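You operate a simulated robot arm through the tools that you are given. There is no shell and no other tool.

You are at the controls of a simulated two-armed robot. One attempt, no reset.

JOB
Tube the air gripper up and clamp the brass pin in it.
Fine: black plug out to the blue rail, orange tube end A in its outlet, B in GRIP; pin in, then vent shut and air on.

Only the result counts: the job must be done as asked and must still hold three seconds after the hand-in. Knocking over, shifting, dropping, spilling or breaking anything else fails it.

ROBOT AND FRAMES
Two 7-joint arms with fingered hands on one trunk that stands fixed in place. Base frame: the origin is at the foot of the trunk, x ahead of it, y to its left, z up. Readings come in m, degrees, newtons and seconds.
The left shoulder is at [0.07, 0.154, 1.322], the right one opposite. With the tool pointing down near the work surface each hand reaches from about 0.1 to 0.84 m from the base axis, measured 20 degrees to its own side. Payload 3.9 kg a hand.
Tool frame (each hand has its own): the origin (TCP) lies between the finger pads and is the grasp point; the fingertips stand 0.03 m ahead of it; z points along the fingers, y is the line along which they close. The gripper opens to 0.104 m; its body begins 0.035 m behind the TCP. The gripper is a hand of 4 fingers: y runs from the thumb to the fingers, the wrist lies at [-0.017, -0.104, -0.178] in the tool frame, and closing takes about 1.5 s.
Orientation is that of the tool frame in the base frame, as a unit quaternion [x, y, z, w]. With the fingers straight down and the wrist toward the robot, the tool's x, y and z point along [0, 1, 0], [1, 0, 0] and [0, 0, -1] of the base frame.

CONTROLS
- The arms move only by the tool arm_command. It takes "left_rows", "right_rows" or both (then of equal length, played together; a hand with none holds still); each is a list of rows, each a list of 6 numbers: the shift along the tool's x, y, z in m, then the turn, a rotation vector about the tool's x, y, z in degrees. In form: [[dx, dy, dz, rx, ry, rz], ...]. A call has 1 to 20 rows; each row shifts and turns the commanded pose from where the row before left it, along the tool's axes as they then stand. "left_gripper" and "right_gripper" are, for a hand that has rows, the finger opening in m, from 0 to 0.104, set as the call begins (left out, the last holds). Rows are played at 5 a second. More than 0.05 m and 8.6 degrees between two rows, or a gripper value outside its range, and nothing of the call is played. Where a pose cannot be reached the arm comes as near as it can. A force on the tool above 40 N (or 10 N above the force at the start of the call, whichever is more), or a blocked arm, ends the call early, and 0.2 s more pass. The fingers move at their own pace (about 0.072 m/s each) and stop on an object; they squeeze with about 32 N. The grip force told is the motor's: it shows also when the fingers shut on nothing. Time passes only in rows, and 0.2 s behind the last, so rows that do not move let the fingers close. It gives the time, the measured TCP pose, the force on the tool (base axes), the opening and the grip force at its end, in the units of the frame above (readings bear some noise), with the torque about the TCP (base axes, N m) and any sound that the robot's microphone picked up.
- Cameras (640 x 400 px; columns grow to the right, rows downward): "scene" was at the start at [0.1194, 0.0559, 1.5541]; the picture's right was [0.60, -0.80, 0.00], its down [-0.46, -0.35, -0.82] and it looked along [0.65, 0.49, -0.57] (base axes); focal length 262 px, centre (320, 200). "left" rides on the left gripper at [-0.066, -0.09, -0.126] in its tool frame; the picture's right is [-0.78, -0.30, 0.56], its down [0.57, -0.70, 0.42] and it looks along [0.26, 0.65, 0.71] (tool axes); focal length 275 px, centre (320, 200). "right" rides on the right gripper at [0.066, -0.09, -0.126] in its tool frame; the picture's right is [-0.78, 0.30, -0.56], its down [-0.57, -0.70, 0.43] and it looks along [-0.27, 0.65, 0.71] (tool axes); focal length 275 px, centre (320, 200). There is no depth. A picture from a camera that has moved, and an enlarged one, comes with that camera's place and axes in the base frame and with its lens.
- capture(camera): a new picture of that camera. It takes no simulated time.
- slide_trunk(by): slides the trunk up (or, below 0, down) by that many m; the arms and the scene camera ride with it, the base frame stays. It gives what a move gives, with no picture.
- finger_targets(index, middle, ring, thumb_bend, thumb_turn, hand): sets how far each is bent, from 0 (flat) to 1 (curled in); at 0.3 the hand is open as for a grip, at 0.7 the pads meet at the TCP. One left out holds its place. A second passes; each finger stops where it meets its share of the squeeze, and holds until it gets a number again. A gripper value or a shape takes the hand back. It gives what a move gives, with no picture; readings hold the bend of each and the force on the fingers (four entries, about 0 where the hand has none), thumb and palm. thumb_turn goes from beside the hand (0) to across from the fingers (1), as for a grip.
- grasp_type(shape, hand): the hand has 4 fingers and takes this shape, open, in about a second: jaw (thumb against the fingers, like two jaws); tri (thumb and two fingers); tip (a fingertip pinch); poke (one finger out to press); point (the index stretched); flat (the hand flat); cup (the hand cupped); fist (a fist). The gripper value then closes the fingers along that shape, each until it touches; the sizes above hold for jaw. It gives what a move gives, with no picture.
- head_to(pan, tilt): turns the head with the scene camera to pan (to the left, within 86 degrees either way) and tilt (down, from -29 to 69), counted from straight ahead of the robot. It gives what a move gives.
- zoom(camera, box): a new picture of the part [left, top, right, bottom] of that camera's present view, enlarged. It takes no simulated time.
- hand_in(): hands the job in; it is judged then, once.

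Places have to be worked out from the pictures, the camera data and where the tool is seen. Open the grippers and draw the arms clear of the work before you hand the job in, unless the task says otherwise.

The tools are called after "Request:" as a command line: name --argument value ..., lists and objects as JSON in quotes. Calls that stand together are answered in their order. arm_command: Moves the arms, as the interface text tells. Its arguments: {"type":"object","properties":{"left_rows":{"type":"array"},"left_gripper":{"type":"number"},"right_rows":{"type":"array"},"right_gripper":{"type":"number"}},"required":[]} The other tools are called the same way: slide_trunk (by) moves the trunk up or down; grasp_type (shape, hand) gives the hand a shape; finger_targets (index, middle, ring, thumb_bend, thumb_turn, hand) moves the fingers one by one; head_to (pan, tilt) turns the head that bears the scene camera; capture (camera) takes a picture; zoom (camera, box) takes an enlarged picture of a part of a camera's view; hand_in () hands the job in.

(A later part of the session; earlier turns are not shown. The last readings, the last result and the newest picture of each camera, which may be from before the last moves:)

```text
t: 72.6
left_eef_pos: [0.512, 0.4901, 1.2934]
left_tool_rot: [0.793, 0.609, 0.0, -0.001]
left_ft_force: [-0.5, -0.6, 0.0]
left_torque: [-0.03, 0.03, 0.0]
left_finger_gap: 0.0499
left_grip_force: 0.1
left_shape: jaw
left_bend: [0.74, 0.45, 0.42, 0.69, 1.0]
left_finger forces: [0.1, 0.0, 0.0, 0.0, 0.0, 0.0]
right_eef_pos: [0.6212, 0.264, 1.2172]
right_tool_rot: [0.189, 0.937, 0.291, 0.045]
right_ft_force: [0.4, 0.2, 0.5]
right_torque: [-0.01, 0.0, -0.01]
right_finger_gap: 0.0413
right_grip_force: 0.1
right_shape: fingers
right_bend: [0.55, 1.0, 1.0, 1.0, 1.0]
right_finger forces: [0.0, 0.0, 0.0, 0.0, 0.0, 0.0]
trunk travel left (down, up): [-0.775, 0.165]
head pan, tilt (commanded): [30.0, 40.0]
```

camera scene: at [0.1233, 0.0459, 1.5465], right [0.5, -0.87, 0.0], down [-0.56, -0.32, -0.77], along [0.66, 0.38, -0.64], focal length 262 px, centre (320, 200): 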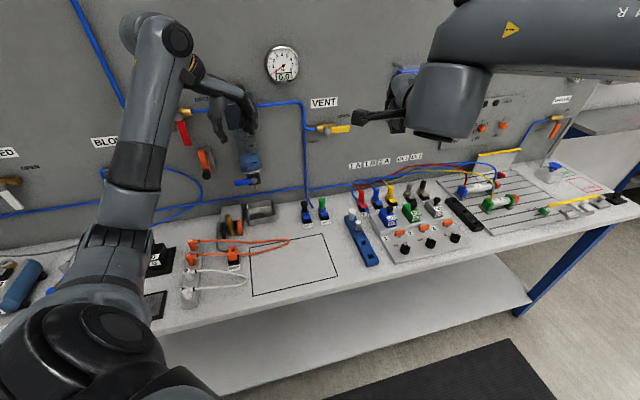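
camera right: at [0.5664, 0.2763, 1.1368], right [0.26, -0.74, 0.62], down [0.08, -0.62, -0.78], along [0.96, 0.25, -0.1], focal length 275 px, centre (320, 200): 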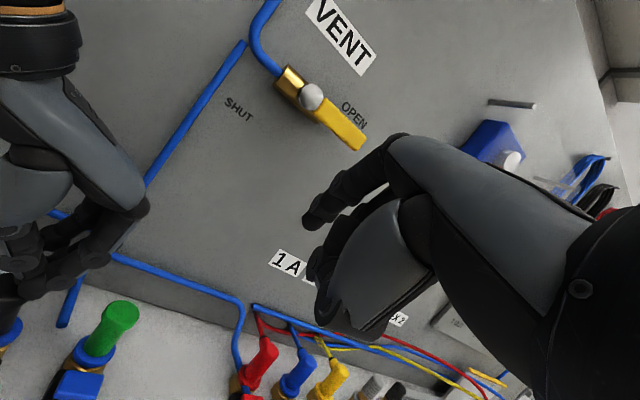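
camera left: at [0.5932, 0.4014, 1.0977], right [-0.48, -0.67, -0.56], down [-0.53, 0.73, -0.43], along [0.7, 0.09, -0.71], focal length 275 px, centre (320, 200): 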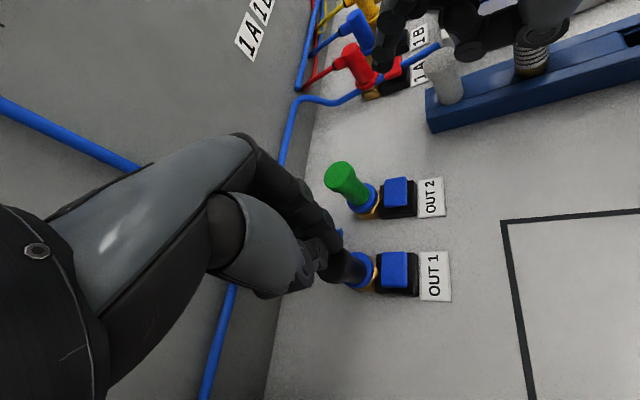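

It holds yaw 68°. Now the move toward the (raised) pad point from here.

Request:
arm_command --right_rows '[[0, 0.0137, 0.0315, 0, 0, 0], [0, 0.0137, 0.0315, 0, 0, 0], [0, 0, 0, 0, 0, 0]]'

Request:
arm_command --right_rows '[[0, 0.0137, 0.0315, 0, 0, 0], [0, 0, 0, 0, 0, 0]]'

Request:
arm_command --right_rows '[[0, 0.0137, 0.0315, 0, 0, 0], [0, 0, 0, 0, 0, 0]]'

```text
t: 73.4
left_eef_pos: [0.513, 0.4889, 1.2934]
left_tool_rot: [0.793, 0.609, 0.001, 0.0]
left_ft_force: [1.2, 0.3, 1.0]
left_torque: [0.03, -0.03, 0.0]
left_finger_gap: 0.0497
left_grip_force: 0.1
left_shape: jaw
left_bend: [0.74, 0.45, 0.42, 0.69, 1.0]
left_finger forces: [0.1, 0.0, 0.0, 0.0, 0.0, 0.0]
right_eef_pos: [0.6458, 0.3146, 1.1818]
right_tool_rot: [0.193, 0.935, 0.294, 0.045]
right_ft_force: [-0.4, 0.2, -0.3]
right_torque: [0.02, -0.02, 0.02]
right_finger_gap: 0.0416
right_grip_force: 0.0
right_shape: fingers
right_bend: [0.55, 1.0, 1.0, 1.0, 1.0]
right_finger forces: [0.1, 0.0, 0.1, 0.1, 0.1, 0.1]
trunk travel left (down, up): [-0.775, 0.165]
head pan, tilt (commanded): [30.0, 40.0]
```

```text
t: 74.2
left_eef_pos: [0.5123, 0.4901, 1.2941]
left_tool_rot: [0.794, 0.608, 0.001, 0.001]
left_ft_force: [0.0, -0.7, 0.2]
left_torque: [0.01, -0.02, -0.01]
left_finger_gap: 0.0496
left_grip_force: 0.0
left_shape: jaw
left_bend: [0.74, 0.45, 0.42, 0.69, 1.0]
left_finger forces: [0.0, 0.1, 0.1, 0.0, 0.1, 0.0]
right_eef_pos: [0.7106, 0.2771, 1.2054]
right_tool_rot: [0.243, 0.916, 0.311, 0.07]
right_ft_force: [-1.0, 1.2, -0.5]
right_torque: [-0.01, 0.01, -0.04]
right_finger_gap: 0.0413
right_grip_force: 0.1
right_shape: fingers
right_bend: [0.55, 1.0, 1.0, 1.0, 1.0]
right_finger forces: [0.0, 0.0, 0.0, 0.0, 0.0, 0.1]
right hand out of reach, approached as far as the arm can: row 1
trunk travel left (down, up): [-0.775, 0.165]
head pan, tilt (commanded): [30.0, 40.0]
stopped in row 2 (right hand): the arm was blocked; the commanded pose is now the measured one
```

```text
t: 74.8
left_eef_pos: [0.513, 0.4896, 1.2931]
left_tool_rot: [0.793, 0.609, 0.0, 0.001]
left_ft_force: [1.3, 0.0, -0.9]
left_torque: [0.0, 0.0, 0.01]
left_finger_gap: 0.0496
left_grip_force: 0.1
left_shape: jaw
left_bend: [0.74, 0.45, 0.42, 0.69, 1.0]
left_finger forces: [0.1, 0.0, 0.0, 0.0, 0.0, 0.0]
right_eef_pos: [0.7104, 0.2824, 1.2029]
right_tool_rot: [0.246, 0.916, 0.309, 0.07]
right_ft_force: [-0.3, -0.3, 0.5]
right_torque: [0.01, 0.01, 0.01]
right_finger_gap: 0.0415
right_grip_force: 0.1
right_shape: fingers
right_bend: [0.55, 1.0, 1.0, 1.0, 1.0]
right_finger forces: [0.1, 0.1, 0.0, 0.1, 0.0, 0.0]
right hand out of reach, approached as far as the arm can: row 1
trunk travel left (down, up): [-0.775, 0.165]
head pan, tilt (commanded): [30.0, 40.0]
```

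It flips again beyond y≈0.33. I test whether this flipped posture can itself move left, in small single steps.

Request:
arm_command --right_rows '[[0.0322, 0.0125, 0.0103, 0, 0, 0], [0, 0, 0, 0, 0, 0], [0, 0, 0, 0, 0, 0]]'

Request:
capture --camera "scene"

```text
t: 75.8
left_eef_pos: [0.5142, 0.4889, 1.2927]
left_tool_rot: [0.794, 0.609, -0.001, 0.0]
left_ft_force: [-0.5, -0.6, -0.5]
left_torque: [0.0, -0.01, -0.03]
left_finger_gap: 0.0497
left_grip_force: 0.1
left_shape: jaw
left_bend: [0.74, 0.45, 0.42, 0.69, 1.0]
left_finger forces: [0.1, 0.0, 0.1, 0.1, 0.0, 0.1]
right_eef_pos: [0.7062, 0.2904, 1.195]
right_tool_rot: [0.266, 0.911, 0.309, 0.069]
right_ft_force: [-0.3, 0.2, 0.1]
right_torque: [-0.03, -0.02, -0.01]
right_finger_gap: 0.0412
right_grip_force: 0.1
right_shape: fingers
right_bend: [0.55, 1.0, 1.0, 1.0, 1.0]
right_finger forces: [0.1, 0.0, 0.0, 0.0, 0.0, 0.0]
trunk travel left (down, up): [-0.775, 0.165]
head pan, tilt (commanded): [30.0, 40.0]
stopped in row 3 (right hand): the arm was blocked; the commanded pose is now the measured one
```

```text
taken
camera scene: at [0.1229, 0.0453, 1.5466], right [0.5, -0.87, 0.0], down [-0.56, -0.32, -0.77], along [0.66, 0.38, -0.64], focal length 262 px, centre (320, 200)
```

scene: 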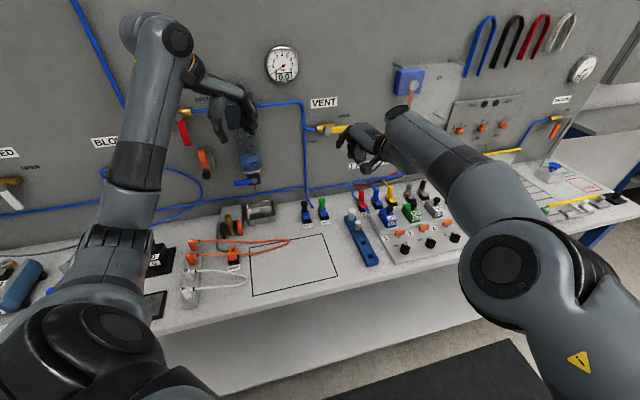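

The upper arm seems to foul the robot's own chest in that posture. I bring the right hand back toward its home area to unflip the elbow, and check.

Request:
arm_command --right_rows '[[0.0039, -0.0116, -0.0399, 0, 0, 0], [0.0039, -0.0116, -0.0399, 0, 0, 0], [0.0039, -0.0116, -0.0399, 0, 0, 0], [0.0039, -0.0116, -0.0399, 0, 0, 0], [0.0039, -0.0116, -0.0399, 0, 0, 0], [0.0039, -0.0116, -0.0399, 0, 0, 0], [0, 0, 0, 0, 0, 0]]'

Request:
head_to --pan 0 --tilt 35

Request:
capture --camera "scene"

```text
t: 77.4
left_eef_pos: [0.5132, 0.4901, 1.2931]
left_tool_rot: [0.793, 0.609, 0.0, 0.001]
left_ft_force: [0.9, 0.6, -0.2]
left_torque: [0.0, 0.02, -0.02]
left_finger_gap: 0.0497
left_grip_force: 0.1
left_shape: jaw
left_bend: [0.74, 0.45, 0.42, 0.69, 1.0]
left_finger forces: [0.1, 0.0, 0.1, 0.0, 0.0, 0.0]
right_eef_pos: [0.5862, 0.1337, 1.345]
right_tool_rot: [0.262, 0.912, 0.308, 0.067]
right_ft_force: [-0.4, -0.4, 0.3]
right_torque: [0.0, 0.01, 0.01]
right_finger_gap: 0.0415
right_grip_force: 0.1
right_shape: fingers
right_bend: [0.55, 1.0, 1.0, 1.0, 1.0]
right_finger forces: [0.1, 0.1, 0.0, 0.1, 0.0, 0.0]
trunk travel left (down, up): [-0.775, 0.165]
head pan, tilt (commanded): [30.0, 40.0]
```

```text
t: 78.3
left_eef_pos: [0.5134, 0.4876, 1.2933]
left_tool_rot: [0.794, 0.608, 0.0, 0.0]
left_ft_force: [-0.4, 0.4, 0.3]
left_torque: [0.0, 0.02, 0.04]
left_finger_gap: 0.0496
left_grip_force: 0.1
left_shape: jaw
left_bend: [0.74, 0.45, 0.42, 0.69, 1.0]
left_finger forces: [0.1, 0.0, 0.1, 0.0, 0.0, 0.0]
right_eef_pos: [0.5847, 0.1323, 1.3442]
right_tool_rot: [0.263, 0.912, 0.308, 0.067]
right_ft_force: [0.1, 0.7, -0.3]
right_torque: [0.02, -0.01, 0.01]
right_finger_gap: 0.0415
right_grip_force: 0.0
right_shape: fingers
right_bend: [0.55, 1.0, 1.0, 1.0, 1.0]
right_finger forces: [0.1, 0.0, 0.1, 0.0, 0.1, 0.1]
trunk travel left (down, up): [-0.775, 0.165]
head pan, tilt (commanded): [0.0, 35.0]
```

```text
taken
camera scene: at [0.1371, 0.0023, 1.5542], right [0.0, -1.0, 0.0], down [-0.57, 0.0, -0.82], along [0.82, 0.0, -0.57], focal length 262 px, centre (320, 200)
```

scene: 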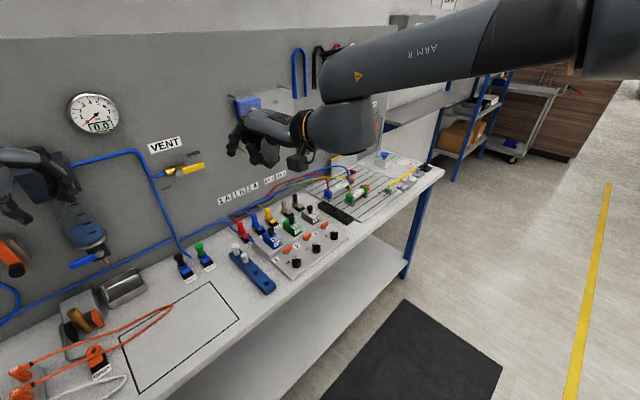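

The elbow is back out to the right. I now raise the trunk fully and rehearse the reach with the hand well below the shoulder (as it would be with the trunk at its original height).

Request:
slide_trunk --by 0.16

Request:
arm_command --right_rows '[[0.0051, -0.0041, 0.0461, 0, 0, 0], [0.0051, -0.0041, 0.0461, 0, 0, 0], [0.0051, -0.0041, 0.0461, 0, 0, 0], [0.0051, -0.0041, 0.0461, 0, 0, 0], [0.0051, -0.0041, 0.0461, 0, 0, 0], [0.0051, -0.0041, 0.0461, 0, 0, 0], [0.0051, -0.0041, 0.0461, 0, 0, 0], [0, 0, 0, 0, 0, 0]]'

Request:
arm_command --right_rows '[[0.0051, -0.0041, 0.0461, 0, 0, 0], [0, 0, 0, 0, 0, 0]]'

Request:
arm_command --right_rows '[[0.0051, -0.0041, 0.0461, 0, 0, 0], [0, 0, 0, 0, 0, 0]]'

```text
t: 80.2
left_eef_pos: [0.5126, 0.4893, 1.4537]
left_tool_rot: [0.793, 0.609, 0.0, 0.0]
left_ft_force: [0.2, -0.5, -0.1]
left_torque: [-0.01, -0.02, 0.0]
left_finger_gap: 0.0498
left_grip_force: 0.0
left_shape: jaw
left_bend: [0.74, 0.45, 0.42, 0.69, 1.0]
left_finger forces: [0.0, 0.1, 0.1, 0.1, 0.0, 0.1]
right_eef_pos: [0.5855, 0.133, 1.5047]
right_tool_rot: [0.263, 0.912, 0.308, 0.068]
right_ft_force: [-0.7, 0.1, -0.1]
right_torque: [0.0, 0.05, -0.01]
right_finger_gap: 0.0414
right_grip_force: 0.1
right_shape: fingers
right_bend: [0.55, 1.0, 1.0, 1.0, 1.0]
right_finger forces: [0.1, 0.0, 0.0, 0.0, 0.0, 0.1]
trunk travel left (down, up): [-0.935, 0.005]
head pan, tilt (commanded): [0.0, 35.0]
```

```text
t: 82.0
left_eef_pos: [0.5137, 0.4886, 1.4531]
left_tool_rot: [0.793, 0.609, 0.0, 0.0]
left_ft_force: [0.9, 0.2, -1.0]
left_torque: [0.02, 0.03, -0.01]
left_finger_gap: 0.0497
left_grip_force: 0.0
left_shape: jaw
left_bend: [0.74, 0.45, 0.42, 0.69, 1.0]
left_finger forces: [0.1, 0.1, 0.0, 0.0, 0.0, 0.1]
right_eef_pos: [0.6362, 0.3031, 1.2334]
right_tool_rot: [0.262, 0.912, 0.308, 0.067]
right_ft_force: [-0.1, -0.7, 0.9]
right_torque: [0.01, -0.02, 0.0]
right_finger_gap: 0.0411
right_grip_force: 0.1
right_shape: fingers
right_bend: [0.55, 1.0, 1.0, 1.0, 1.0]
right_finger forces: [0.0, 0.0, 0.0, 0.0, 0.1, 0.0]
trunk travel left (down, up): [-0.935, 0.005]
head pan, tilt (commanded): [0.0, 35.0]
```

```text
t: 82.8
left_eef_pos: [0.5149, 0.4843, 1.4534]
left_tool_rot: [0.794, 0.608, 0.001, -0.001]
left_ft_force: [-0.5, 0.1, 0.6]
left_torque: [0.02, 0.02, 0.02]
left_finger_gap: 0.0497
left_grip_force: 0.2
left_shape: jaw
left_bend: [0.74, 0.45, 0.42, 0.69, 1.0]
left_finger forces: [0.0, 0.0, 0.0, 0.1, 0.0, 0.0]
right_eef_pos: [0.6803, 0.2811, 1.2094]
right_tool_rot: [0.292, 0.901, 0.31, 0.086]
right_ft_force: [0.3, -0.9, 0.3]
right_torque: [-0.02, 0.0, 0.0]
right_finger_gap: 0.0416
right_grip_force: 0.0
right_shape: fingers
right_bend: [0.55, 1.0, 1.0, 1.0, 1.0]
right_finger forces: [0.1, 0.0, 0.0, 0.1, 0.0, 0.1]
right hand out of reach, approached as far as the arm can: row 1
trunk travel left (down, up): [-0.935, 0.005]
head pan, tilt (commanded): [0.0, 35.0]
stopped in row 2 (right hand): the arm was blocked; the commanded pose is now the measured one
```

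```text
t: 83.4
left_eef_pos: [0.5132, 0.4871, 1.4526]
left_tool_rot: [0.793, 0.609, 0.001, -0.001]
left_ft_force: [0.1, 0.1, 0.8]
left_torque: [-0.02, -0.03, 0.0]
left_finger_gap: 0.0497
left_grip_force: 0.1
left_shape: jaw
left_bend: [0.74, 0.45, 0.42, 0.69, 1.0]
left_finger forces: [0.1, 0.0, 0.0, 0.0, 0.0, 0.0]
right_eef_pos: [0.68, 0.2837, 1.2085]
right_tool_rot: [0.29, 0.902, 0.308, 0.085]
right_ft_force: [0.4, 0.3, 0.1]
right_torque: [-0.02, 0.02, 0.01]
right_finger_gap: 0.0413
right_grip_force: 0.0
right_shape: fingers
right_bend: [0.55, 1.0, 1.0, 1.0, 1.0]
right_finger forces: [0.0, 0.0, 0.0, 0.0, 0.0, 0.0]
right hand out of reach, approached as far as the arm can: row 1
trunk travel left (down, up): [-0.935, 0.005]
head pan, tilt (commanded): [0.0, 35.0]
```

The right hand simply cannot get to OUT 1. So I park the right arm back near home and will try the release pad with the left hand alone, listening for whether a press unlatches the fitting.

Request:
arm_command --right_rows '[[-0.005, 0.004, -0.045, 0, 0, 0], [-0.005, 0.004, -0.045, 0, 0, 0], [-0.005, 0.004, -0.045, 0, 0, 0], [-0.005, 0.004, -0.045, 0, 0, 0], [-0.005, 0.004, -0.045, 0, 0, 0], [-0.005, 0.004, -0.045, 0, 0, 0], [0, 0, 0, 0, 0, 0]]'

Request:
head_to --pan 30 --tilt 38

Request:
capture --camera "scene"

```text
t: 85.0
left_eef_pos: [0.5124, 0.4898, 1.4524]
left_tool_rot: [0.793, 0.609, 0.0, 0.0]
left_ft_force: [0.2, -0.3, 0.2]
left_torque: [0.0, -0.02, -0.02]
left_finger_gap: 0.0498
left_grip_force: 0.1
left_shape: jaw
left_bend: [0.74, 0.45, 0.42, 0.69, 1.0]
left_finger forces: [0.0, 0.1, 0.1, 0.0, 0.1, 0.0]
right_eef_pos: [0.6223, 0.1472, 1.4411]
right_tool_rot: [0.288, 0.903, 0.308, 0.083]
right_ft_force: [0.7, -0.2, 0.3]
right_torque: [0.04, -0.02, -0.03]
right_finger_gap: 0.0416
right_grip_force: 0.0
right_shape: fingers
right_bend: [0.55, 1.0, 1.0, 1.0, 1.0]
right_finger forces: [0.0, 0.0, 0.0, 0.0, 0.0, 0.0]
trunk travel left (down, up): [-0.935, 0.005]
head pan, tilt (commanded): [0.0, 35.0]
```

```text
t: 85.9
left_eef_pos: [0.5133, 0.4894, 1.4532]
left_tool_rot: [0.794, 0.608, 0.0, 0.0]
left_ft_force: [0.2, 0.0, -0.1]
left_torque: [0.0, -0.04, 0.01]
left_finger_gap: 0.0497
left_grip_force: 0.1
left_shape: jaw
left_bend: [0.74, 0.45, 0.42, 0.69, 1.0]
left_finger forces: [0.0, 0.1, 0.1, 0.0, 0.0, 0.0]
right_eef_pos: [0.6229, 0.1474, 1.4404]
right_tool_rot: [0.287, 0.903, 0.308, 0.082]
right_ft_force: [-0.5, -0.7, -0.8]
right_torque: [-0.01, -0.01, 0.02]
right_finger_gap: 0.0415
right_grip_force: 0.0
right_shape: fingers
right_bend: [0.55, 1.0, 1.0, 1.0, 1.0]
right_finger forces: [0.0, 0.1, 0.0, 0.0, 0.0, 0.0]
trunk travel left (down, up): [-0.935, 0.005]
head pan, tilt (commanded): [30.0, 38.0]
```

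```text
taken
camera scene: at [0.1247, 0.0455, 1.7095], right [0.5, -0.87, 0.0], down [-0.53, -0.31, -0.79], along [0.68, 0.39, -0.62], focal length 262 px, centre (320, 200)
```

scene: 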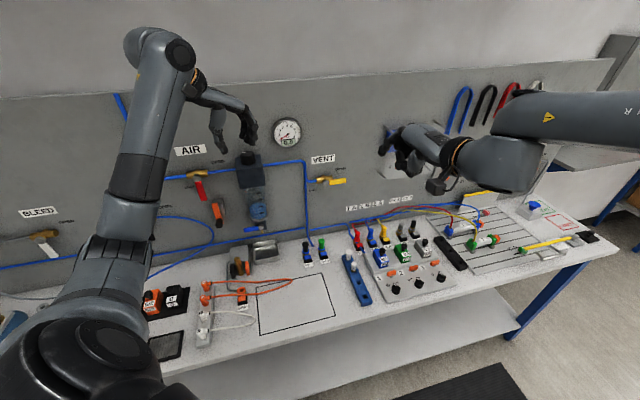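

Now I set the trunk back to its original height and shape the left hand as a poke (index out, rest curled).

Request:
slide_trunk --by -0.16

Request:
grasp_type --hand "left" --shape "poke"

Request:
finger_targets --hand "left" --index 0.55 --middle 1.0 --ring 1.0

Request:
capture --camera "left"

```text
t: 87.8
left_eef_pos: [0.5136, 0.4892, 1.2932]
left_tool_rot: [0.793, 0.609, 0.0, 0.0]
left_ft_force: [0.6, -0.7, 0.0]
left_torque: [0.01, -0.02, -0.02]
left_finger_gap: 0.0497
left_grip_force: 0.1
left_shape: jaw
left_bend: [0.74, 0.45, 0.42, 0.69, 1.0]
left_finger forces: [0.0, 0.0, 0.0, 0.0, 0.0, 0.1]
right_eef_pos: [0.6227, 0.1467, 1.2798]
right_tool_rot: [0.288, 0.903, 0.308, 0.082]
right_ft_force: [0.3, -0.9, -1.1]
right_torque: [0.0, 0.02, -0.01]
right_finger_gap: 0.0415
right_grip_force: 0.0
right_shape: fingers
right_bend: [0.55, 1.0, 1.0, 1.0, 1.0]
right_finger forces: [0.0, 0.0, 0.1, 0.0, 0.0, 0.0]
trunk travel left (down, up): [-0.775, 0.165]
head pan, tilt (commanded): [30.0, 38.0]
```

```text
t: 88.7
left_eef_pos: [0.5127, 0.4885, 1.2944]
left_tool_rot: [0.793, 0.609, 0.001, 0.0]
left_ft_force: [0.1, -1.6, 0.0]
left_torque: [0.0, 0.01, 0.02]
left_finger_gap: 0.0
left_grip_force: 0.0
left_shape: poke
left_bend: [0.7, 0.7, 0.99, 1.0, 1.0]
left_finger forces: [0.0, 0.0, 0.0, 0.0, 0.0, 0.0]
right_eef_pos: [0.6234, 0.1473, 1.2811]
right_tool_rot: [0.288, 0.903, 0.308, 0.082]
right_ft_force: [-0.4, 0.0, 0.4]
right_torque: [-0.02, -0.04, 0.02]
right_finger_gap: 0.0414
right_grip_force: 0.1
right_shape: fingers
right_bend: [0.55, 1.0, 1.0, 1.0, 1.0]
right_finger forces: [0.1, 0.1, 0.0, 0.1, 0.0, 0.1]
trunk travel left (down, up): [-0.775, 0.165]
head pan, tilt (commanded): [30.0, 38.0]
```

```text
t: 89.7
left_eef_pos: [0.5128, 0.4878, 1.2934]
left_tool_rot: [0.793, 0.609, 0.0, 0.0]
left_ft_force: [-0.3, 0.6, -0.7]
left_torque: [-0.01, -0.01, 0.02]
left_finger_gap: 0.0415
left_grip_force: 0.0
left_shape: fingers
left_bend: [0.55, 1.0, 1.0, 1.0, 1.0]
left_finger forces: [0.0, 0.1, 0.0, 0.0, 0.0, 0.1]
right_eef_pos: [0.6238, 0.1472, 1.2801]
right_tool_rot: [0.287, 0.903, 0.309, 0.083]
right_ft_force: [-0.9, 0.0, -0.2]
right_torque: [0.02, 0.03, 0.01]
right_finger_gap: 0.0412
right_grip_force: 0.1
right_shape: fingers
right_bend: [0.55, 1.0, 1.0, 1.0, 1.0]
right_finger forces: [0.0, 0.0, 0.1, 0.0, 0.0, 0.0]
trunk travel left (down, up): [-0.775, 0.165]
head pan, tilt (commanded): [30.0, 38.0]
```

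```text
taken
camera left: at [0.4098, 0.4484, 1.4194], right [-0.49, -0.67, -0.56], down [-0.53, 0.73, -0.42], along [0.7, 0.09, -0.71], focal length 275 px, centre (320, 200)
```

left: 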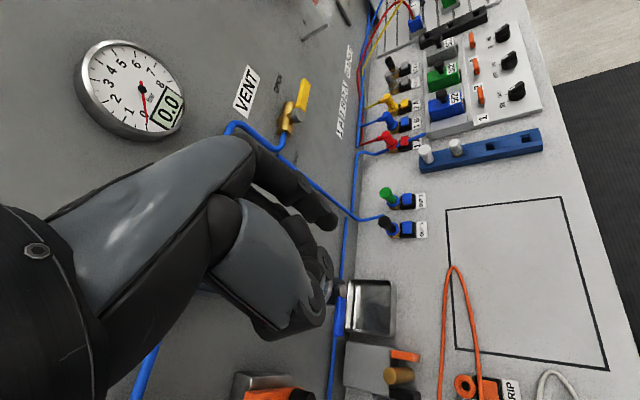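

I turn the left hand square to the wall with a 42° forward tilt, so its index would come down vertically on the pad, and move it over OUT 1's pad at height.

Request:
arm_command --left_rows '[[0, 0, 0, 0, 0, -7.5], [0, 0, 0, 0, 0, -7.5], [0, 0, 0, 0, 0, -7.5], [0, 0, 0, 0, 0, -7.5], [0, 0, 0, 0, 0, -7.5], [0, 0, 0, 0, 0, -7.5], [0, 0, 0, 0, 0, -7.5], [0, 0, 0, 0, 0, -7.5], [0, 0, 0, -8.4, 0, 0], [0, 0, 0, -8.4, 0, 0], [0, 0, 0, -8.4, 0, 0], [0, 0, 0, -8.4, 0, 0], [0, 0, 0, -8.4, 0, 0], [0, 0, 0, 0, 0, 0]]'

Request:
arm_command --left_rows '[[-0.0203, -0.0259, 0.0327, 0, 0, 0], [-0.0203, -0.0259, 0.0327, 0, 0, 0], [-0.0203, -0.0259, 0.0327, 0, 0, 0], [-0.0203, -0.0259, 0.0327, 0, 0, 0], [-0.0203, -0.0259, 0.0327, 0, 0, 0], [-0.0203, -0.0259, 0.0327, 0, 0, 0], [-0.0203, -0.0259, 0.0327, 0, 0, 0], [0, 0, 0, 0, 0, 0]]'

Request:
capture --camera "left"

Request:
capture --camera "scene"

```text
t: 92.7
left_eef_pos: [0.5141, 0.488, 1.2938]
left_tool_rot: [0.358, 0.862, 0.331, 0.138]
left_ft_force: [0.8, 1.0, 0.6]
left_torque: [0.0, -0.01, 0.0]
left_finger_gap: 0.0414
left_grip_force: 0.0
left_shape: fingers
left_bend: [0.55, 1.0, 1.0, 1.0, 1.0]
left_finger forces: [0.1, 0.0, 0.0, 0.0, 0.0, 0.1]
right_eef_pos: [0.6238, 0.148, 1.2816]
right_tool_rot: [0.288, 0.903, 0.308, 0.083]
right_ft_force: [0.1, -0.7, 0.1]
right_torque: [-0.02, -0.01, 0.02]
right_finger_gap: 0.0415
right_grip_force: 0.1
right_shape: fingers
right_bend: [0.55, 1.0, 1.0, 1.0, 1.0]
right_finger forces: [0.0, 0.1, 0.0, 0.0, 0.0, 0.0]
trunk travel left (down, up): [-0.775, 0.165]
head pan, tilt (commanded): [30.0, 38.0]
```

```text
t: 94.5
left_eef_pos: [0.6238, 0.399, 1.0019]
left_tool_rot: [0.357, 0.863, 0.331, 0.138]
left_ft_force: [0.1, -0.5, 0.6]
left_torque: [0.01, -0.02, 0.01]
left_finger_gap: 0.0414
left_grip_force: 0.1
left_shape: fingers
left_bend: [0.55, 1.0, 1.0, 1.0, 1.0]
left_finger forces: [0.0, 0.0, 0.0, 0.0, 0.1, 0.0]
right_eef_pos: [0.6232, 0.1471, 1.2804]
right_tool_rot: [0.288, 0.903, 0.308, 0.083]
right_ft_force: [1.0, -0.2, 0.7]
right_torque: [0.0, 0.03, -0.01]
right_finger_gap: 0.0414
right_grip_force: 0.1
right_shape: fingers
right_bend: [0.55, 1.0, 1.0, 1.0, 1.0]
right_finger forces: [0.0, 0.0, 0.0, 0.0, 0.0, 0.1]
trunk travel left (down, up): [-0.775, 0.165]
head pan, tilt (commanded): [30.0, 38.0]
```

```text
taken
camera left: at [0.5646, 0.2453, 1.0358], right [0.66, -0.44, -0.61], down [-0.57, 0.24, -0.79], along [0.49, 0.87, -0.1], focal length 275 px, centre (320, 200)
```

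left: 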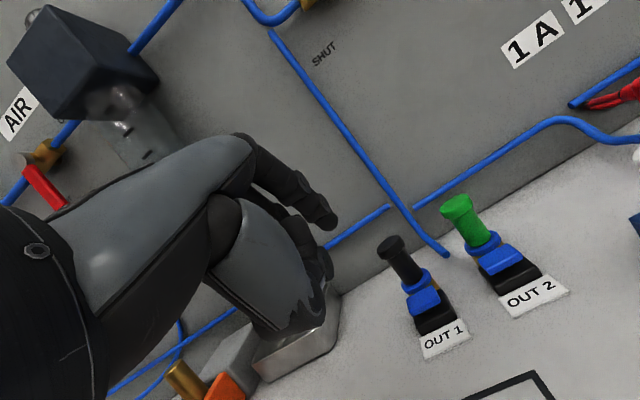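

```text
taken
camera scene: at [0.1238, 0.0454, 1.5496], right [0.5, -0.87, 0.0], down [-0.53, -0.31, -0.79], along [0.68, 0.39, -0.62], focal length 262 px, centre (320, 200)
```

scene: 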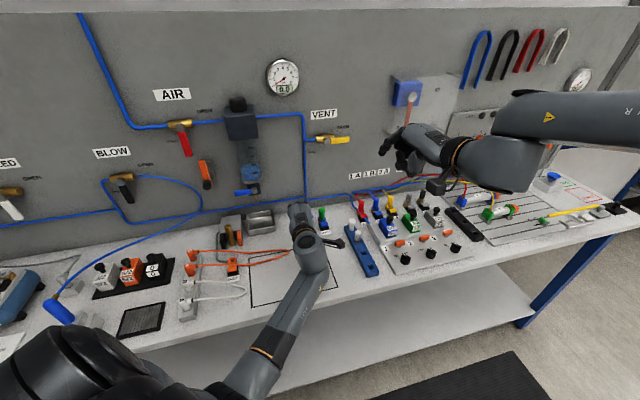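

The left hand is in place: index tip near U=0.164, V=0.770, z≈0.996. I shift it 2 cm right and come down to ~2 cm above the pad for a check.

Request:
arm_command --left_rows '[[-0.0069, -0.0145, 0.0188, 0, 0, 0], [-0.0069, -0.0145, 0.0188, 0, 0, 0], [-0.0069, -0.0145, 0.0188, 0, 0, 0], [0, 0, 0, 0, 0, 0]]'

Request:
zoom --camera "left" --box '[250, 150, 490, 330]'

Request:
zoom --camera "scene" --box '[270, 180, 370, 280]'

```text
t: 95.5
left_eef_pos: [0.6473, 0.3899, 0.9304]
left_tool_rot: [0.357, 0.862, 0.332, 0.137]
left_ft_force: [1.4, 0.2, 0.1]
left_torque: [-0.01, -0.02, -0.03]
left_finger_gap: 0.0415
left_grip_force: 0.1
left_shape: fingers
left_bend: [0.55, 1.0, 1.0, 1.0, 1.0]
left_finger forces: [0.1, 0.0, 0.0, 0.0, 0.0, 0.1]
right_eef_pos: [0.6226, 0.146, 1.2807]
right_tool_rot: [0.288, 0.903, 0.308, 0.083]
right_ft_force: [0.1, -0.2, -0.6]
right_torque: [0.01, 0.0, 0.03]
right_finger_gap: 0.0415
right_grip_force: 0.1
right_shape: fingers
right_bend: [0.55, 1.0, 1.0, 1.0, 1.0]
right_finger forces: [0.0, 0.0, 0.0, 0.1, 0.1, 0.0]
trunk travel left (down, up): [-0.775, 0.165]
head pan, tilt (commanded): [30.0, 38.0]
```

```text
2.22 times, centred on (370, 240) of left
camera zoom: at [0.5863, 0.2374, 0.9632], right [0.66, -0.44, -0.61], down [-0.57, 0.24, -0.79], along [0.49, 0.87, -0.1], focal length 612 px, centre (209, 111)
```

zoom: 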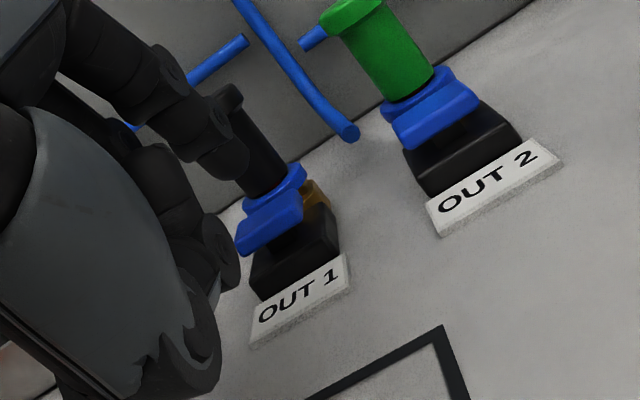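

```text
4.00 times, centred on (320, 230) of scene
camera zoom: at [0.1241, 0.0453, 1.5496], right [0.5, -0.87, 0.0], down [-0.53, -0.31, -0.79], along [0.68, 0.39, -0.62], focal length 1047 px, centre (320, 80)
```

zoom: 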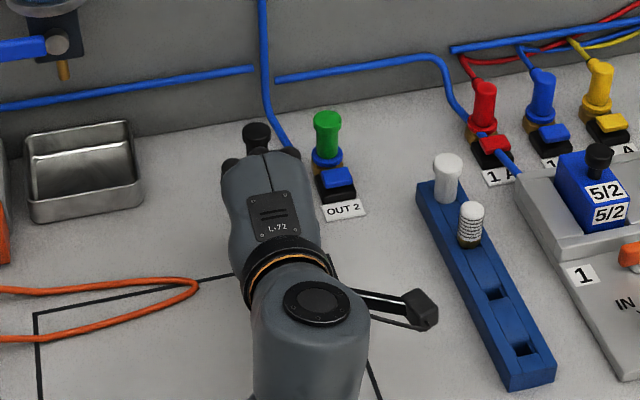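

The index tip is just above the pad, about 5 mm toward the plug. I shift it back 6 mm, then press down gently in small steps watching force and sound.

Request:
arm_command --left_rows '[[0.003, -0.0045, -0.004, 0, 0, 0], [0, -0.00335, 0.0037, 0, 0, 0], [0, -0.00335, 0.0037, 0, 0, 0], [0, -0.00335, 0.0037, 0, 0, 0]]'

Request:
arm_command --left_rows '[[0, -0.002, 0.0022, 0, 0, 0], [0, -0.002, 0.0022, 0, 0, 0]]'

Request:
zoom --camera "left" --box '[250, 150, 490, 330]'

```text
t: 96.5
left_eef_pos: [0.6387, 0.3886, 0.9147]
left_tool_rot: [0.357, 0.862, 0.331, 0.137]
left_ft_force: [-0.2, -0.6, 0.0]
left_torque: [-0.02, 0.03, 0.02]
left_finger_gap: 0.0411
left_grip_force: 0.1
left_shape: fingers
left_bend: [0.55, 1.0, 1.0, 1.0, 1.0]
left_finger forces: [0.0, 0.0, 0.0, 0.0, 0.1, 0.1]
right_eef_pos: [0.6226, 0.1477, 1.2814]
right_tool_rot: [0.287, 0.903, 0.309, 0.082]
right_ft_force: [0.4, 0.6, -0.2]
right_torque: [-0.04, 0.02, -0.02]
right_finger_gap: 0.0414
right_grip_force: 0.0
right_shape: fingers
right_bend: [0.55, 1.0, 1.0, 1.0, 1.0]
right_finger forces: [0.0, 0.0, 0.0, 0.0, 0.1, 0.0]
trunk travel left (down, up): [-0.775, 0.165]
head pan, tilt (commanded): [30.0, 38.0]
```

```text
t: 97.0
left_eef_pos: [0.6405, 0.3881, 0.9099]
left_tool_rot: [0.357, 0.863, 0.331, 0.137]
left_ft_force: [-0.1, -1.3, 1.2]
left_torque: [-0.04, 0.0, -0.01]
left_finger_gap: 0.0413
left_grip_force: 0.4
left_shape: fingers
left_bend: [0.55, 1.0, 1.0, 1.0, 1.0]
left_finger forces: [0.1, 0.0, 0.0, 0.0, 0.1, 0.1]
right_eef_pos: [0.6237, 0.1467, 1.2819]
right_tool_rot: [0.287, 0.903, 0.308, 0.083]
right_ft_force: [-0.1, -0.5, -0.3]
right_torque: [-0.03, 0.0, 0.01]
right_finger_gap: 0.0412
right_grip_force: 0.0
right_shape: fingers
right_bend: [0.55, 1.0, 1.0, 1.0, 1.0]
right_finger forces: [0.1, 0.0, 0.0, 0.0, 0.0, 0.0]
trunk travel left (down, up): [-0.775, 0.165]
head pan, tilt (commanded): [30.0, 38.0]
```

```text
2.22 times, centred on (370, 240) of left
camera zoom: at [0.5797, 0.2353, 0.9434], right [0.66, -0.44, -0.61], down [-0.57, 0.24, -0.79], along [0.49, 0.87, -0.1], focal length 612 px, centre (209, 111)
```

zoom: 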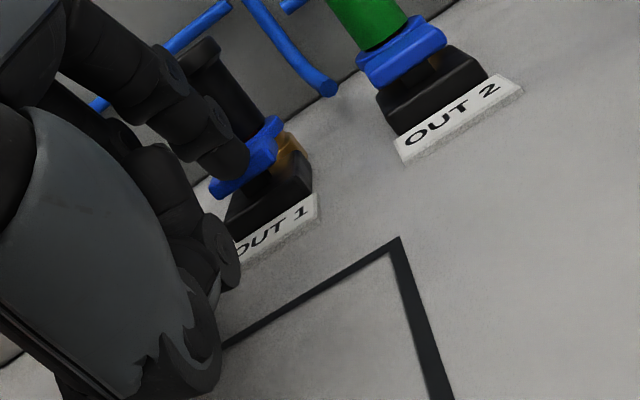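

Contact is just starting (≈1 N at tip z≈0.904). I press on in 2 mm steps.

Request:
arm_command --left_rows '[[0, -0.0013, 0.0015, 0, 0, 0], [0, -0.0013, 0.0015, 0, 0, 0]]'

Request:
arm_command --left_rows '[[0, -0.0013, 0.0015, 0, 0, 0], [0, -0.0013, 0.0015, 0, 0, 0]]'

Request:
zoom --camera "left" --box '[250, 150, 490, 330]'

```text
t: 97.7
left_eef_pos: [0.6394, 0.3866, 0.9086]
left_tool_rot: [0.357, 0.862, 0.333, 0.14]
left_ft_force: [0.6, -0.3, -0.8]
left_torque: [0.01, -0.03, 0.01]
left_finger_gap: 0.0414
left_grip_force: 0.1
left_shape: fingers
left_bend: [0.55, 1.0, 1.0, 1.0, 1.0]
left_finger forces: [0.0, 0.2, 0.1, 0.0, 0.0, 0.0]
right_eef_pos: [0.6226, 0.1464, 1.2821]
right_tool_rot: [0.288, 0.903, 0.309, 0.084]
right_ft_force: [0.1, -0.9, -0.9]
right_torque: [0.01, -0.01, -0.01]
right_finger_gap: 0.0413
right_grip_force: 0.0
right_shape: fingers
right_bend: [0.55, 1.0, 1.0, 1.0, 1.0]
right_finger forces: [0.1, 0.0, 0.0, 0.0, 0.1, 0.0]
trunk travel left (down, up): [-0.775, 0.165]
head pan, tilt (commanded): [30.0, 38.0]
```

```text
t: 98.2
left_eef_pos: [0.6415, 0.3855, 0.9096]
left_tool_rot: [0.356, 0.861, 0.334, 0.144]
left_ft_force: [-1.0, -0.9, -0.4]
left_torque: [0.02, 0.0, 0.0]
left_finger_gap: 0.0413
left_grip_force: 0.1
left_shape: fingers
left_bend: [0.55, 1.0, 1.0, 1.0, 1.0]
left_finger forces: [0.0, 0.0, 0.0, 0.0, 0.1, 0.0]
right_eef_pos: [0.6202, 0.1445, 1.2826]
right_tool_rot: [0.287, 0.902, 0.31, 0.084]
right_ft_force: [-0.8, 0.0, 0.0]
right_torque: [0.0, 0.0, 0.01]
right_finger_gap: 0.0413
right_grip_force: 0.0
right_shape: fingers
right_bend: [0.55, 1.0, 1.0, 1.0, 1.0]
right_finger forces: [0.1, 0.0, 0.1, 0.1, 0.0, 0.0]
trunk travel left (down, up): [-0.775, 0.165]
head pan, tilt (commanded): [30.0, 38.0]
```

```text
2.22 times, centred on (370, 240) of left
camera zoom: at [0.5807, 0.2322, 0.9432], right [0.66, -0.44, -0.6], down [-0.56, 0.24, -0.79], along [0.49, 0.86, -0.09], focal length 612 px, centre (209, 111)
```

zoom: 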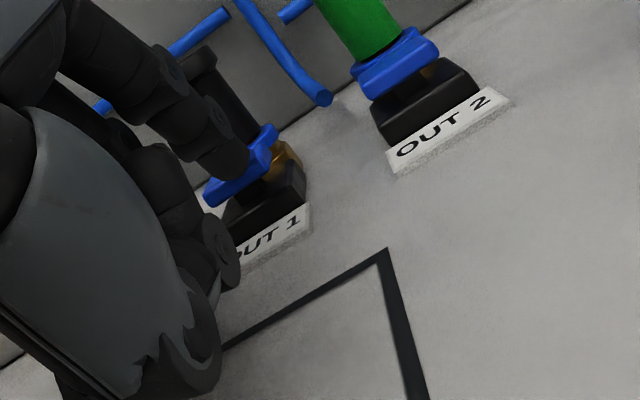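

There's no tool force yet the hand won't go lower, so the left forearm is resting on the bench edge. I lift the hand, slide the trunk up a little, and reduce the tilt before pressing again.

Request:
arm_command --left_rows '[[0, 0.0134, -0.0149, 0, 0, 0], [0, 0.0134, -0.0149, 0, 0, 0], [0, 0, 0, 7.0, 0, 0], [0, 0, 0, 7.0, 0, 0], [0, 0, 0, 0, 0, 0]]'

Request:
slide_trunk --by 0.1

Request:
capture --camera "scene"

Request:
capture --camera "left"

```text
t: 99.5
left_eef_pos: [0.6381, 0.3882, 0.9406]
left_tool_rot: [0.373, 0.896, 0.223, 0.093]
left_ft_force: [0.1, 0.6, 1.1]
left_torque: [0.04, -0.01, -0.01]
left_finger_gap: 0.0417
left_grip_force: 0.0
left_shape: fingers
left_bend: [0.55, 1.0, 1.0, 1.0, 1.0]
left_finger forces: [0.1, 0.0, 0.1, 0.0, 0.0, 0.1]
right_eef_pos: [0.6234, 0.147, 1.2819]
right_tool_rot: [0.288, 0.903, 0.308, 0.084]
right_ft_force: [0.3, 0.1, -0.6]
right_torque: [-0.03, -0.02, 0.01]
right_finger_gap: 0.0415
right_grip_force: 0.1
right_shape: fingers
right_bend: [0.55, 1.0, 1.0, 1.0, 1.0]
right_finger forces: [0.0, 0.0, 0.0, 0.0, 0.0, 0.0]
trunk travel left (down, up): [-0.775, 0.165]
head pan, tilt (commanded): [30.0, 38.0]
```

```text
t: 100.8
left_eef_pos: [0.6377, 0.3878, 1.041]
left_tool_rot: [0.371, 0.896, 0.224, 0.093]
left_ft_force: [0.0, 0.2, 0.4]
left_torque: [-0.04, 0.01, 0.01]
left_finger_gap: 0.0416
left_grip_force: 0.1
left_shape: fingers
left_bend: [0.55, 1.0, 1.0, 1.0, 1.0]
left_finger forces: [0.0, 0.0, 0.1, 0.0, 0.0, 0.1]
right_eef_pos: [0.6239, 0.1477, 1.3806]
right_tool_rot: [0.287, 0.903, 0.308, 0.083]
right_ft_force: [-0.4, 0.0, 0.4]
right_torque: [-0.01, -0.01, -0.01]
right_finger_gap: 0.0412
right_grip_force: 0.1
right_shape: fingers
right_bend: [0.55, 1.0, 1.0, 1.0, 1.0]
right_finger forces: [0.0, 0.0, 0.1, 0.0, 0.0, 0.0]
trunk travel left (down, up): [-0.875, 0.065]
head pan, tilt (commanded): [30.0, 38.0]
```

```text
taken
camera scene: at [0.1241, 0.0455, 1.6496], right [0.5, -0.87, 0.0], down [-0.53, -0.31, -0.79], along [0.68, 0.39, -0.62], focal length 262 px, centre (320, 200)
```

scene: 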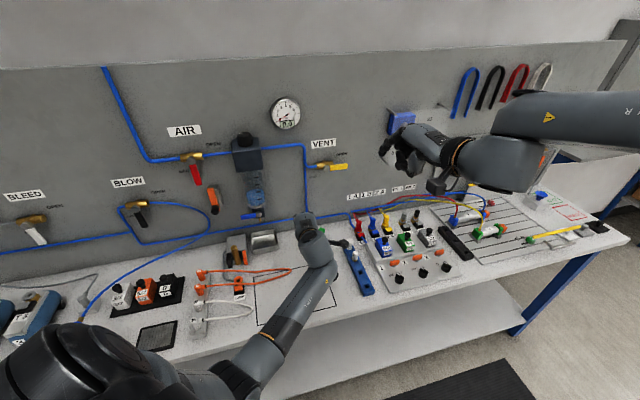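

```text
taken
camera left: at [0.5875, 0.2431, 1.1108], right [0.55, -0.55, -0.63], down [-0.7, 0.11, -0.7], along [0.45, 0.83, -0.33], focal length 275 px, centre (320, 200)
```

left: 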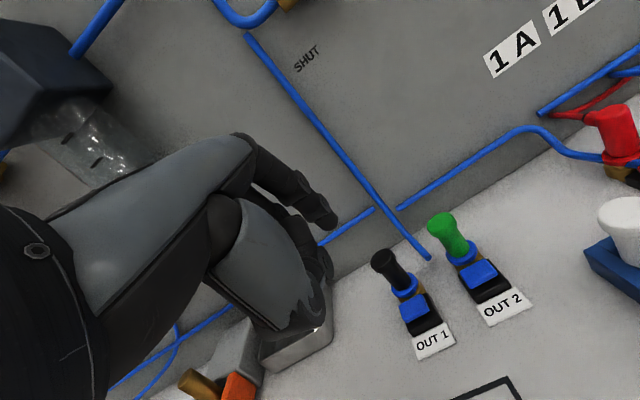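

Tilt is now 28° with more forearm clearance. I come back down to just above the pad.

Request:
arm_command --left_rows '[[-0.001, -0.0149, 0.0295, 0, 0, 0], [-0.001, -0.0149, 0.0295, 0, 0, 0], [-0.001, -0.0149, 0.0295, 0, 0, 0], [0, 0, 0, 0, 0, 0]]'

Request:
zoom --camera "left" --box '[250, 150, 490, 330]'

Request:
arm_command --left_rows '[[0, -0.0019, 0.0035, 0, 0, 0], [0, -0.0019, 0.0035, 0, 0, 0], [0, -0.0019, 0.0035, 0, 0, 0]]'

Request:
arm_command --left_rows '[[0, -0.0019, 0.0035, 0, 0, 0], [0, -0.0009, 0.0018, 0, 0, 0]]'

Request:
zoom --camera "left" --box '[250, 150, 490, 330]'

```text
t: 101.8
left_eef_pos: [0.6431, 0.3868, 0.9421]
left_tool_rot: [0.37, 0.897, 0.225, 0.092]
left_ft_force: [-0.2, -0.3, -0.7]
left_torque: [0.01, 0.01, -0.01]
left_finger_gap: 0.0417
left_grip_force: 0.0
left_shape: fingers
left_bend: [0.55, 1.0, 1.0, 1.0, 1.0]
left_finger forces: [0.1, 0.0, 0.0, 0.0, 0.0, 0.0]
right_eef_pos: [0.6237, 0.1467, 1.3811]
right_tool_rot: [0.287, 0.903, 0.309, 0.082]
right_ft_force: [0.0, -0.7, 0.6]
right_torque: [-0.02, 0.04, 0.02]
right_finger_gap: 0.0412
right_grip_force: 0.0
right_shape: fingers
right_bend: [0.55, 1.0, 1.0, 1.0, 1.0]
right_finger forces: [0.0, 0.0, 0.0, 0.0, 0.0, 0.1]
trunk travel left (down, up): [-0.875, 0.065]
head pan, tilt (commanded): [30.0, 38.0]
```

```text
2.22 times, centred on (370, 240) of left
camera zoom: at [0.5913, 0.2424, 1.0119], right [0.55, -0.55, -0.63], down [-0.7, 0.11, -0.7], along [0.46, 0.83, -0.33], focal length 612 px, centre (209, 111)
```

zoom: 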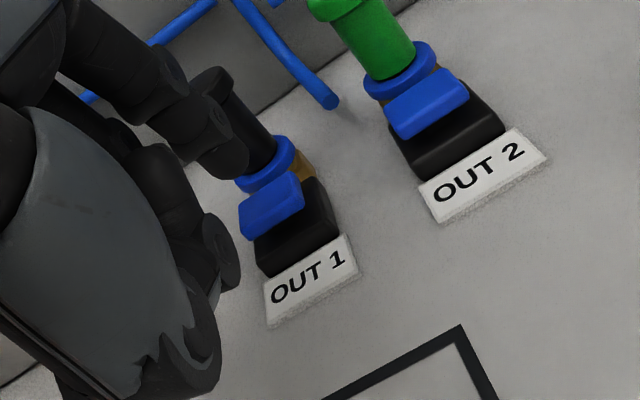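

```text
t: 102.6
left_eef_pos: [0.6421, 0.3872, 0.9307]
left_tool_rot: [0.372, 0.896, 0.224, 0.093]
left_ft_force: [0.2, -0.4, 0.7]
left_torque: [0.0, 0.02, 0.01]
left_finger_gap: 0.0413
left_grip_force: 0.0
left_shape: fingers
left_bend: [0.55, 1.0, 1.0, 1.0, 1.0]
left_finger forces: [0.1, 0.0, 0.1, 0.0, 0.0, 0.0]
right_eef_pos: [0.6233, 0.147, 1.3803]
right_tool_rot: [0.287, 0.902, 0.31, 0.083]
right_ft_force: [-0.1, -0.7, 0.2]
right_torque: [0.02, 0.03, 0.01]
right_finger_gap: 0.0412
right_grip_force: 0.1
right_shape: fingers
right_bend: [0.55, 1.0, 1.0, 1.0, 1.0]
right_finger forces: [0.1, 0.0, 0.1, 0.0, 0.1, 0.0]
trunk travel left (down, up): [-0.875, 0.065]
head pan, tilt (commanded): [30.0, 38.0]
```

```text
t: 103.2
left_eef_pos: [0.6422, 0.386, 0.9251]
left_tool_rot: [0.371, 0.896, 0.223, 0.093]
left_ft_force: [0.4, -0.6, -0.7]
left_torque: [0.01, -0.01, -0.02]
left_finger_gap: 0.0417
left_grip_force: 0.0
left_shape: fingers
left_bend: [0.55, 1.0, 1.0, 1.0, 1.0]
left_finger forces: [0.0, 0.0, 0.1, 0.0, 0.1, 0.1]
right_eef_pos: [0.6223, 0.1463, 1.3805]
right_tool_rot: [0.287, 0.903, 0.308, 0.082]
right_ft_force: [-0.2, 0.3, -0.7]
right_torque: [0.0, -0.01, -0.01]
right_finger_gap: 0.0413
right_grip_force: 0.0
right_shape: fingers
right_bend: [0.55, 1.0, 1.0, 1.0, 1.0]
right_finger forces: [0.1, 0.0, 0.0, 0.0, 0.1, 0.1]
trunk travel left (down, up): [-0.875, 0.065]
head pan, tilt (commanded): [30.0, 38.0]
```

```text
2.22 times, centred on (370, 240) of left
camera zoom: at [0.5904, 0.2414, 0.9945], right [0.55, -0.55, -0.63], down [-0.7, 0.11, -0.7], along [0.45, 0.83, -0.33], focal length 612 px, centre (209, 111)
```

zoom: 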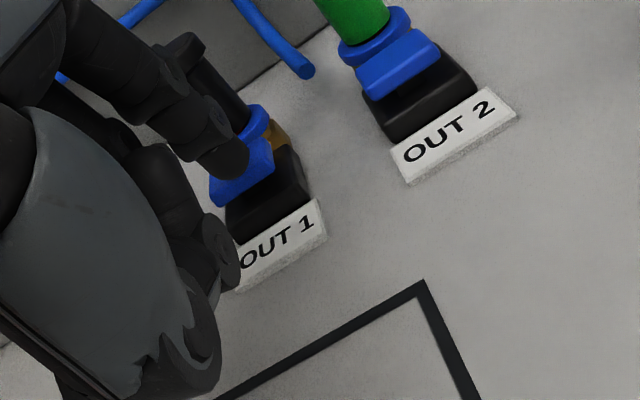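

The tip is now at z≈0.908 over the pad centre. I continue pressing in small steps.

Request:
arm_command --left_rows '[[0, -0.0014, 0.0026, 0, 0, 0], [0, -0.0009, 0.0018, 0, 0, 0]]'

Request:
arm_command --left_rows '[[0, -0.0009, 0.0018, 0, 0, 0], [0, -0.0009, 0.0018, 0, 0, 0]]'

Request:
zoom --camera "left" --box '[250, 150, 490, 330]'

```text
t: 103.8
left_eef_pos: [0.6414, 0.3852, 0.9184]
left_tool_rot: [0.371, 0.897, 0.223, 0.092]
left_ft_force: [0.3, 0.1, 0.3]
left_torque: [-0.01, -0.01, -0.04]
left_finger_gap: 0.0416
left_grip_force: 0.1
left_shape: fingers
left_bend: [0.55, 1.0, 1.0, 1.0, 1.0]
left_finger forces: [0.1, 0.0, 0.0, 0.0, 0.1, 0.0]
right_eef_pos: [0.6241, 0.1472, 1.3807]
right_tool_rot: [0.287, 0.903, 0.308, 0.083]
right_ft_force: [-0.1, 1.1, 0.0]
right_torque: [0.01, 0.0, 0.0]
right_finger_gap: 0.0412
right_grip_force: 0.1
right_shape: fingers
right_bend: [0.55, 1.0, 1.0, 1.0, 1.0]
right_finger forces: [0.0, 0.0, 0.0, 0.0, 0.0, 0.0]
trunk travel left (down, up): [-0.875, 0.065]
head pan, tilt (commanded): [30.0, 38.0]
```

```text
t: 104.4
left_eef_pos: [0.6411, 0.3857, 0.9165]
left_tool_rot: [0.371, 0.896, 0.224, 0.093]
left_ft_force: [-0.8, 0.4, 2.1]
left_torque: [0.01, -0.09, 0.02]
left_finger_gap: 0.0418
left_grip_force: 1.0
left_shape: fingers
left_bend: [0.55, 1.0, 1.0, 1.0, 1.0]
left_finger forces: [1.7, 0.1, 0.0, 0.0, 0.0, 0.0]
right_eef_pos: [0.6225, 0.1475, 1.3815]
right_tool_rot: [0.287, 0.903, 0.309, 0.083]
right_ft_force: [0.0, -0.6, 0.5]
right_torque: [-0.01, -0.03, -0.01]
right_finger_gap: 0.0415
right_grip_force: 0.0
right_shape: fingers
right_bend: [0.55, 1.0, 1.0, 1.0, 1.0]
right_finger forces: [0.0, 0.0, 0.1, 0.1, 0.1, 0.0]
trunk travel left (down, up): [-0.875, 0.065]
head pan, tilt (commanded): [30.0, 38.0]
heard: click
```

```text
2.22 times, centred on (370, 240) of left
camera zoom: at [0.5907, 0.2414, 0.9851], right [0.55, -0.55, -0.63], down [-0.7, 0.11, -0.7], along [0.46, 0.83, -0.33], focal length 612 px, centre (209, 111)
```

zoom: 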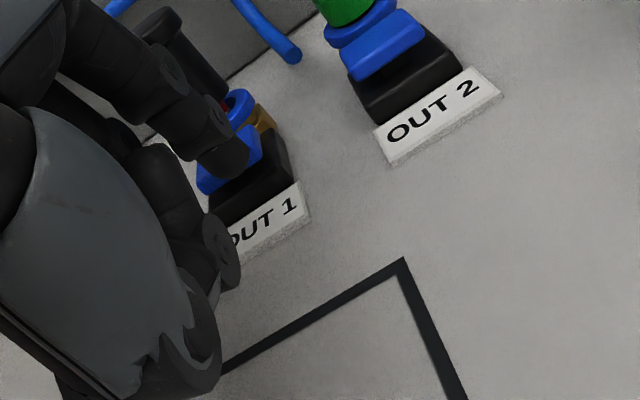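

A click, and the plug appears to have popped up — I see red on its shank and the collar opening. I zoom to confirm.

Request:
zoom --camera "left" --box '[290, 140, 410, 230]'

Request:
zoom --camera "scene" --box '[270, 190, 370, 270]'

```text
4.44 times, centred on (350, 185) of left
camera zoom: at [0.5907, 0.2414, 0.9851], right [0.55, -0.55, -0.63], down [-0.7, 0.11, -0.7], along [0.46, 0.83, -0.33], focal length 1224 px, centre (187, 267)
```

zoom: 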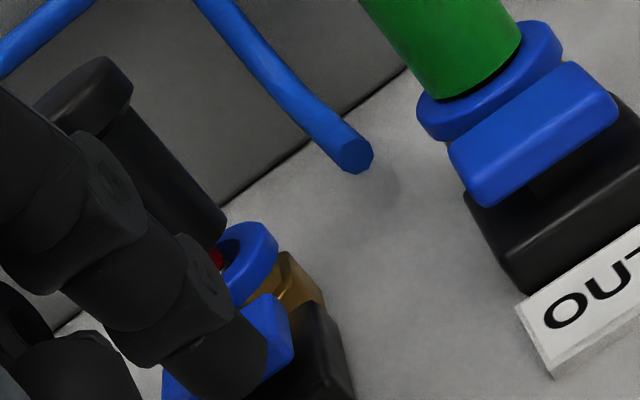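

```text
5.00 times, centred on (320, 230) of scene
camera zoom: at [0.1236, 0.0453, 1.6497], right [0.5, -0.87, 0.0], down [-0.53, -0.31, -0.79], along [0.68, 0.39, -0.62], focal length 1308 px, centre (320, 50)
```

zoom: 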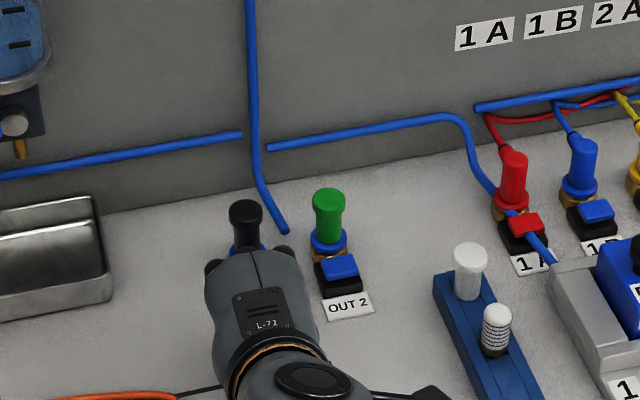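

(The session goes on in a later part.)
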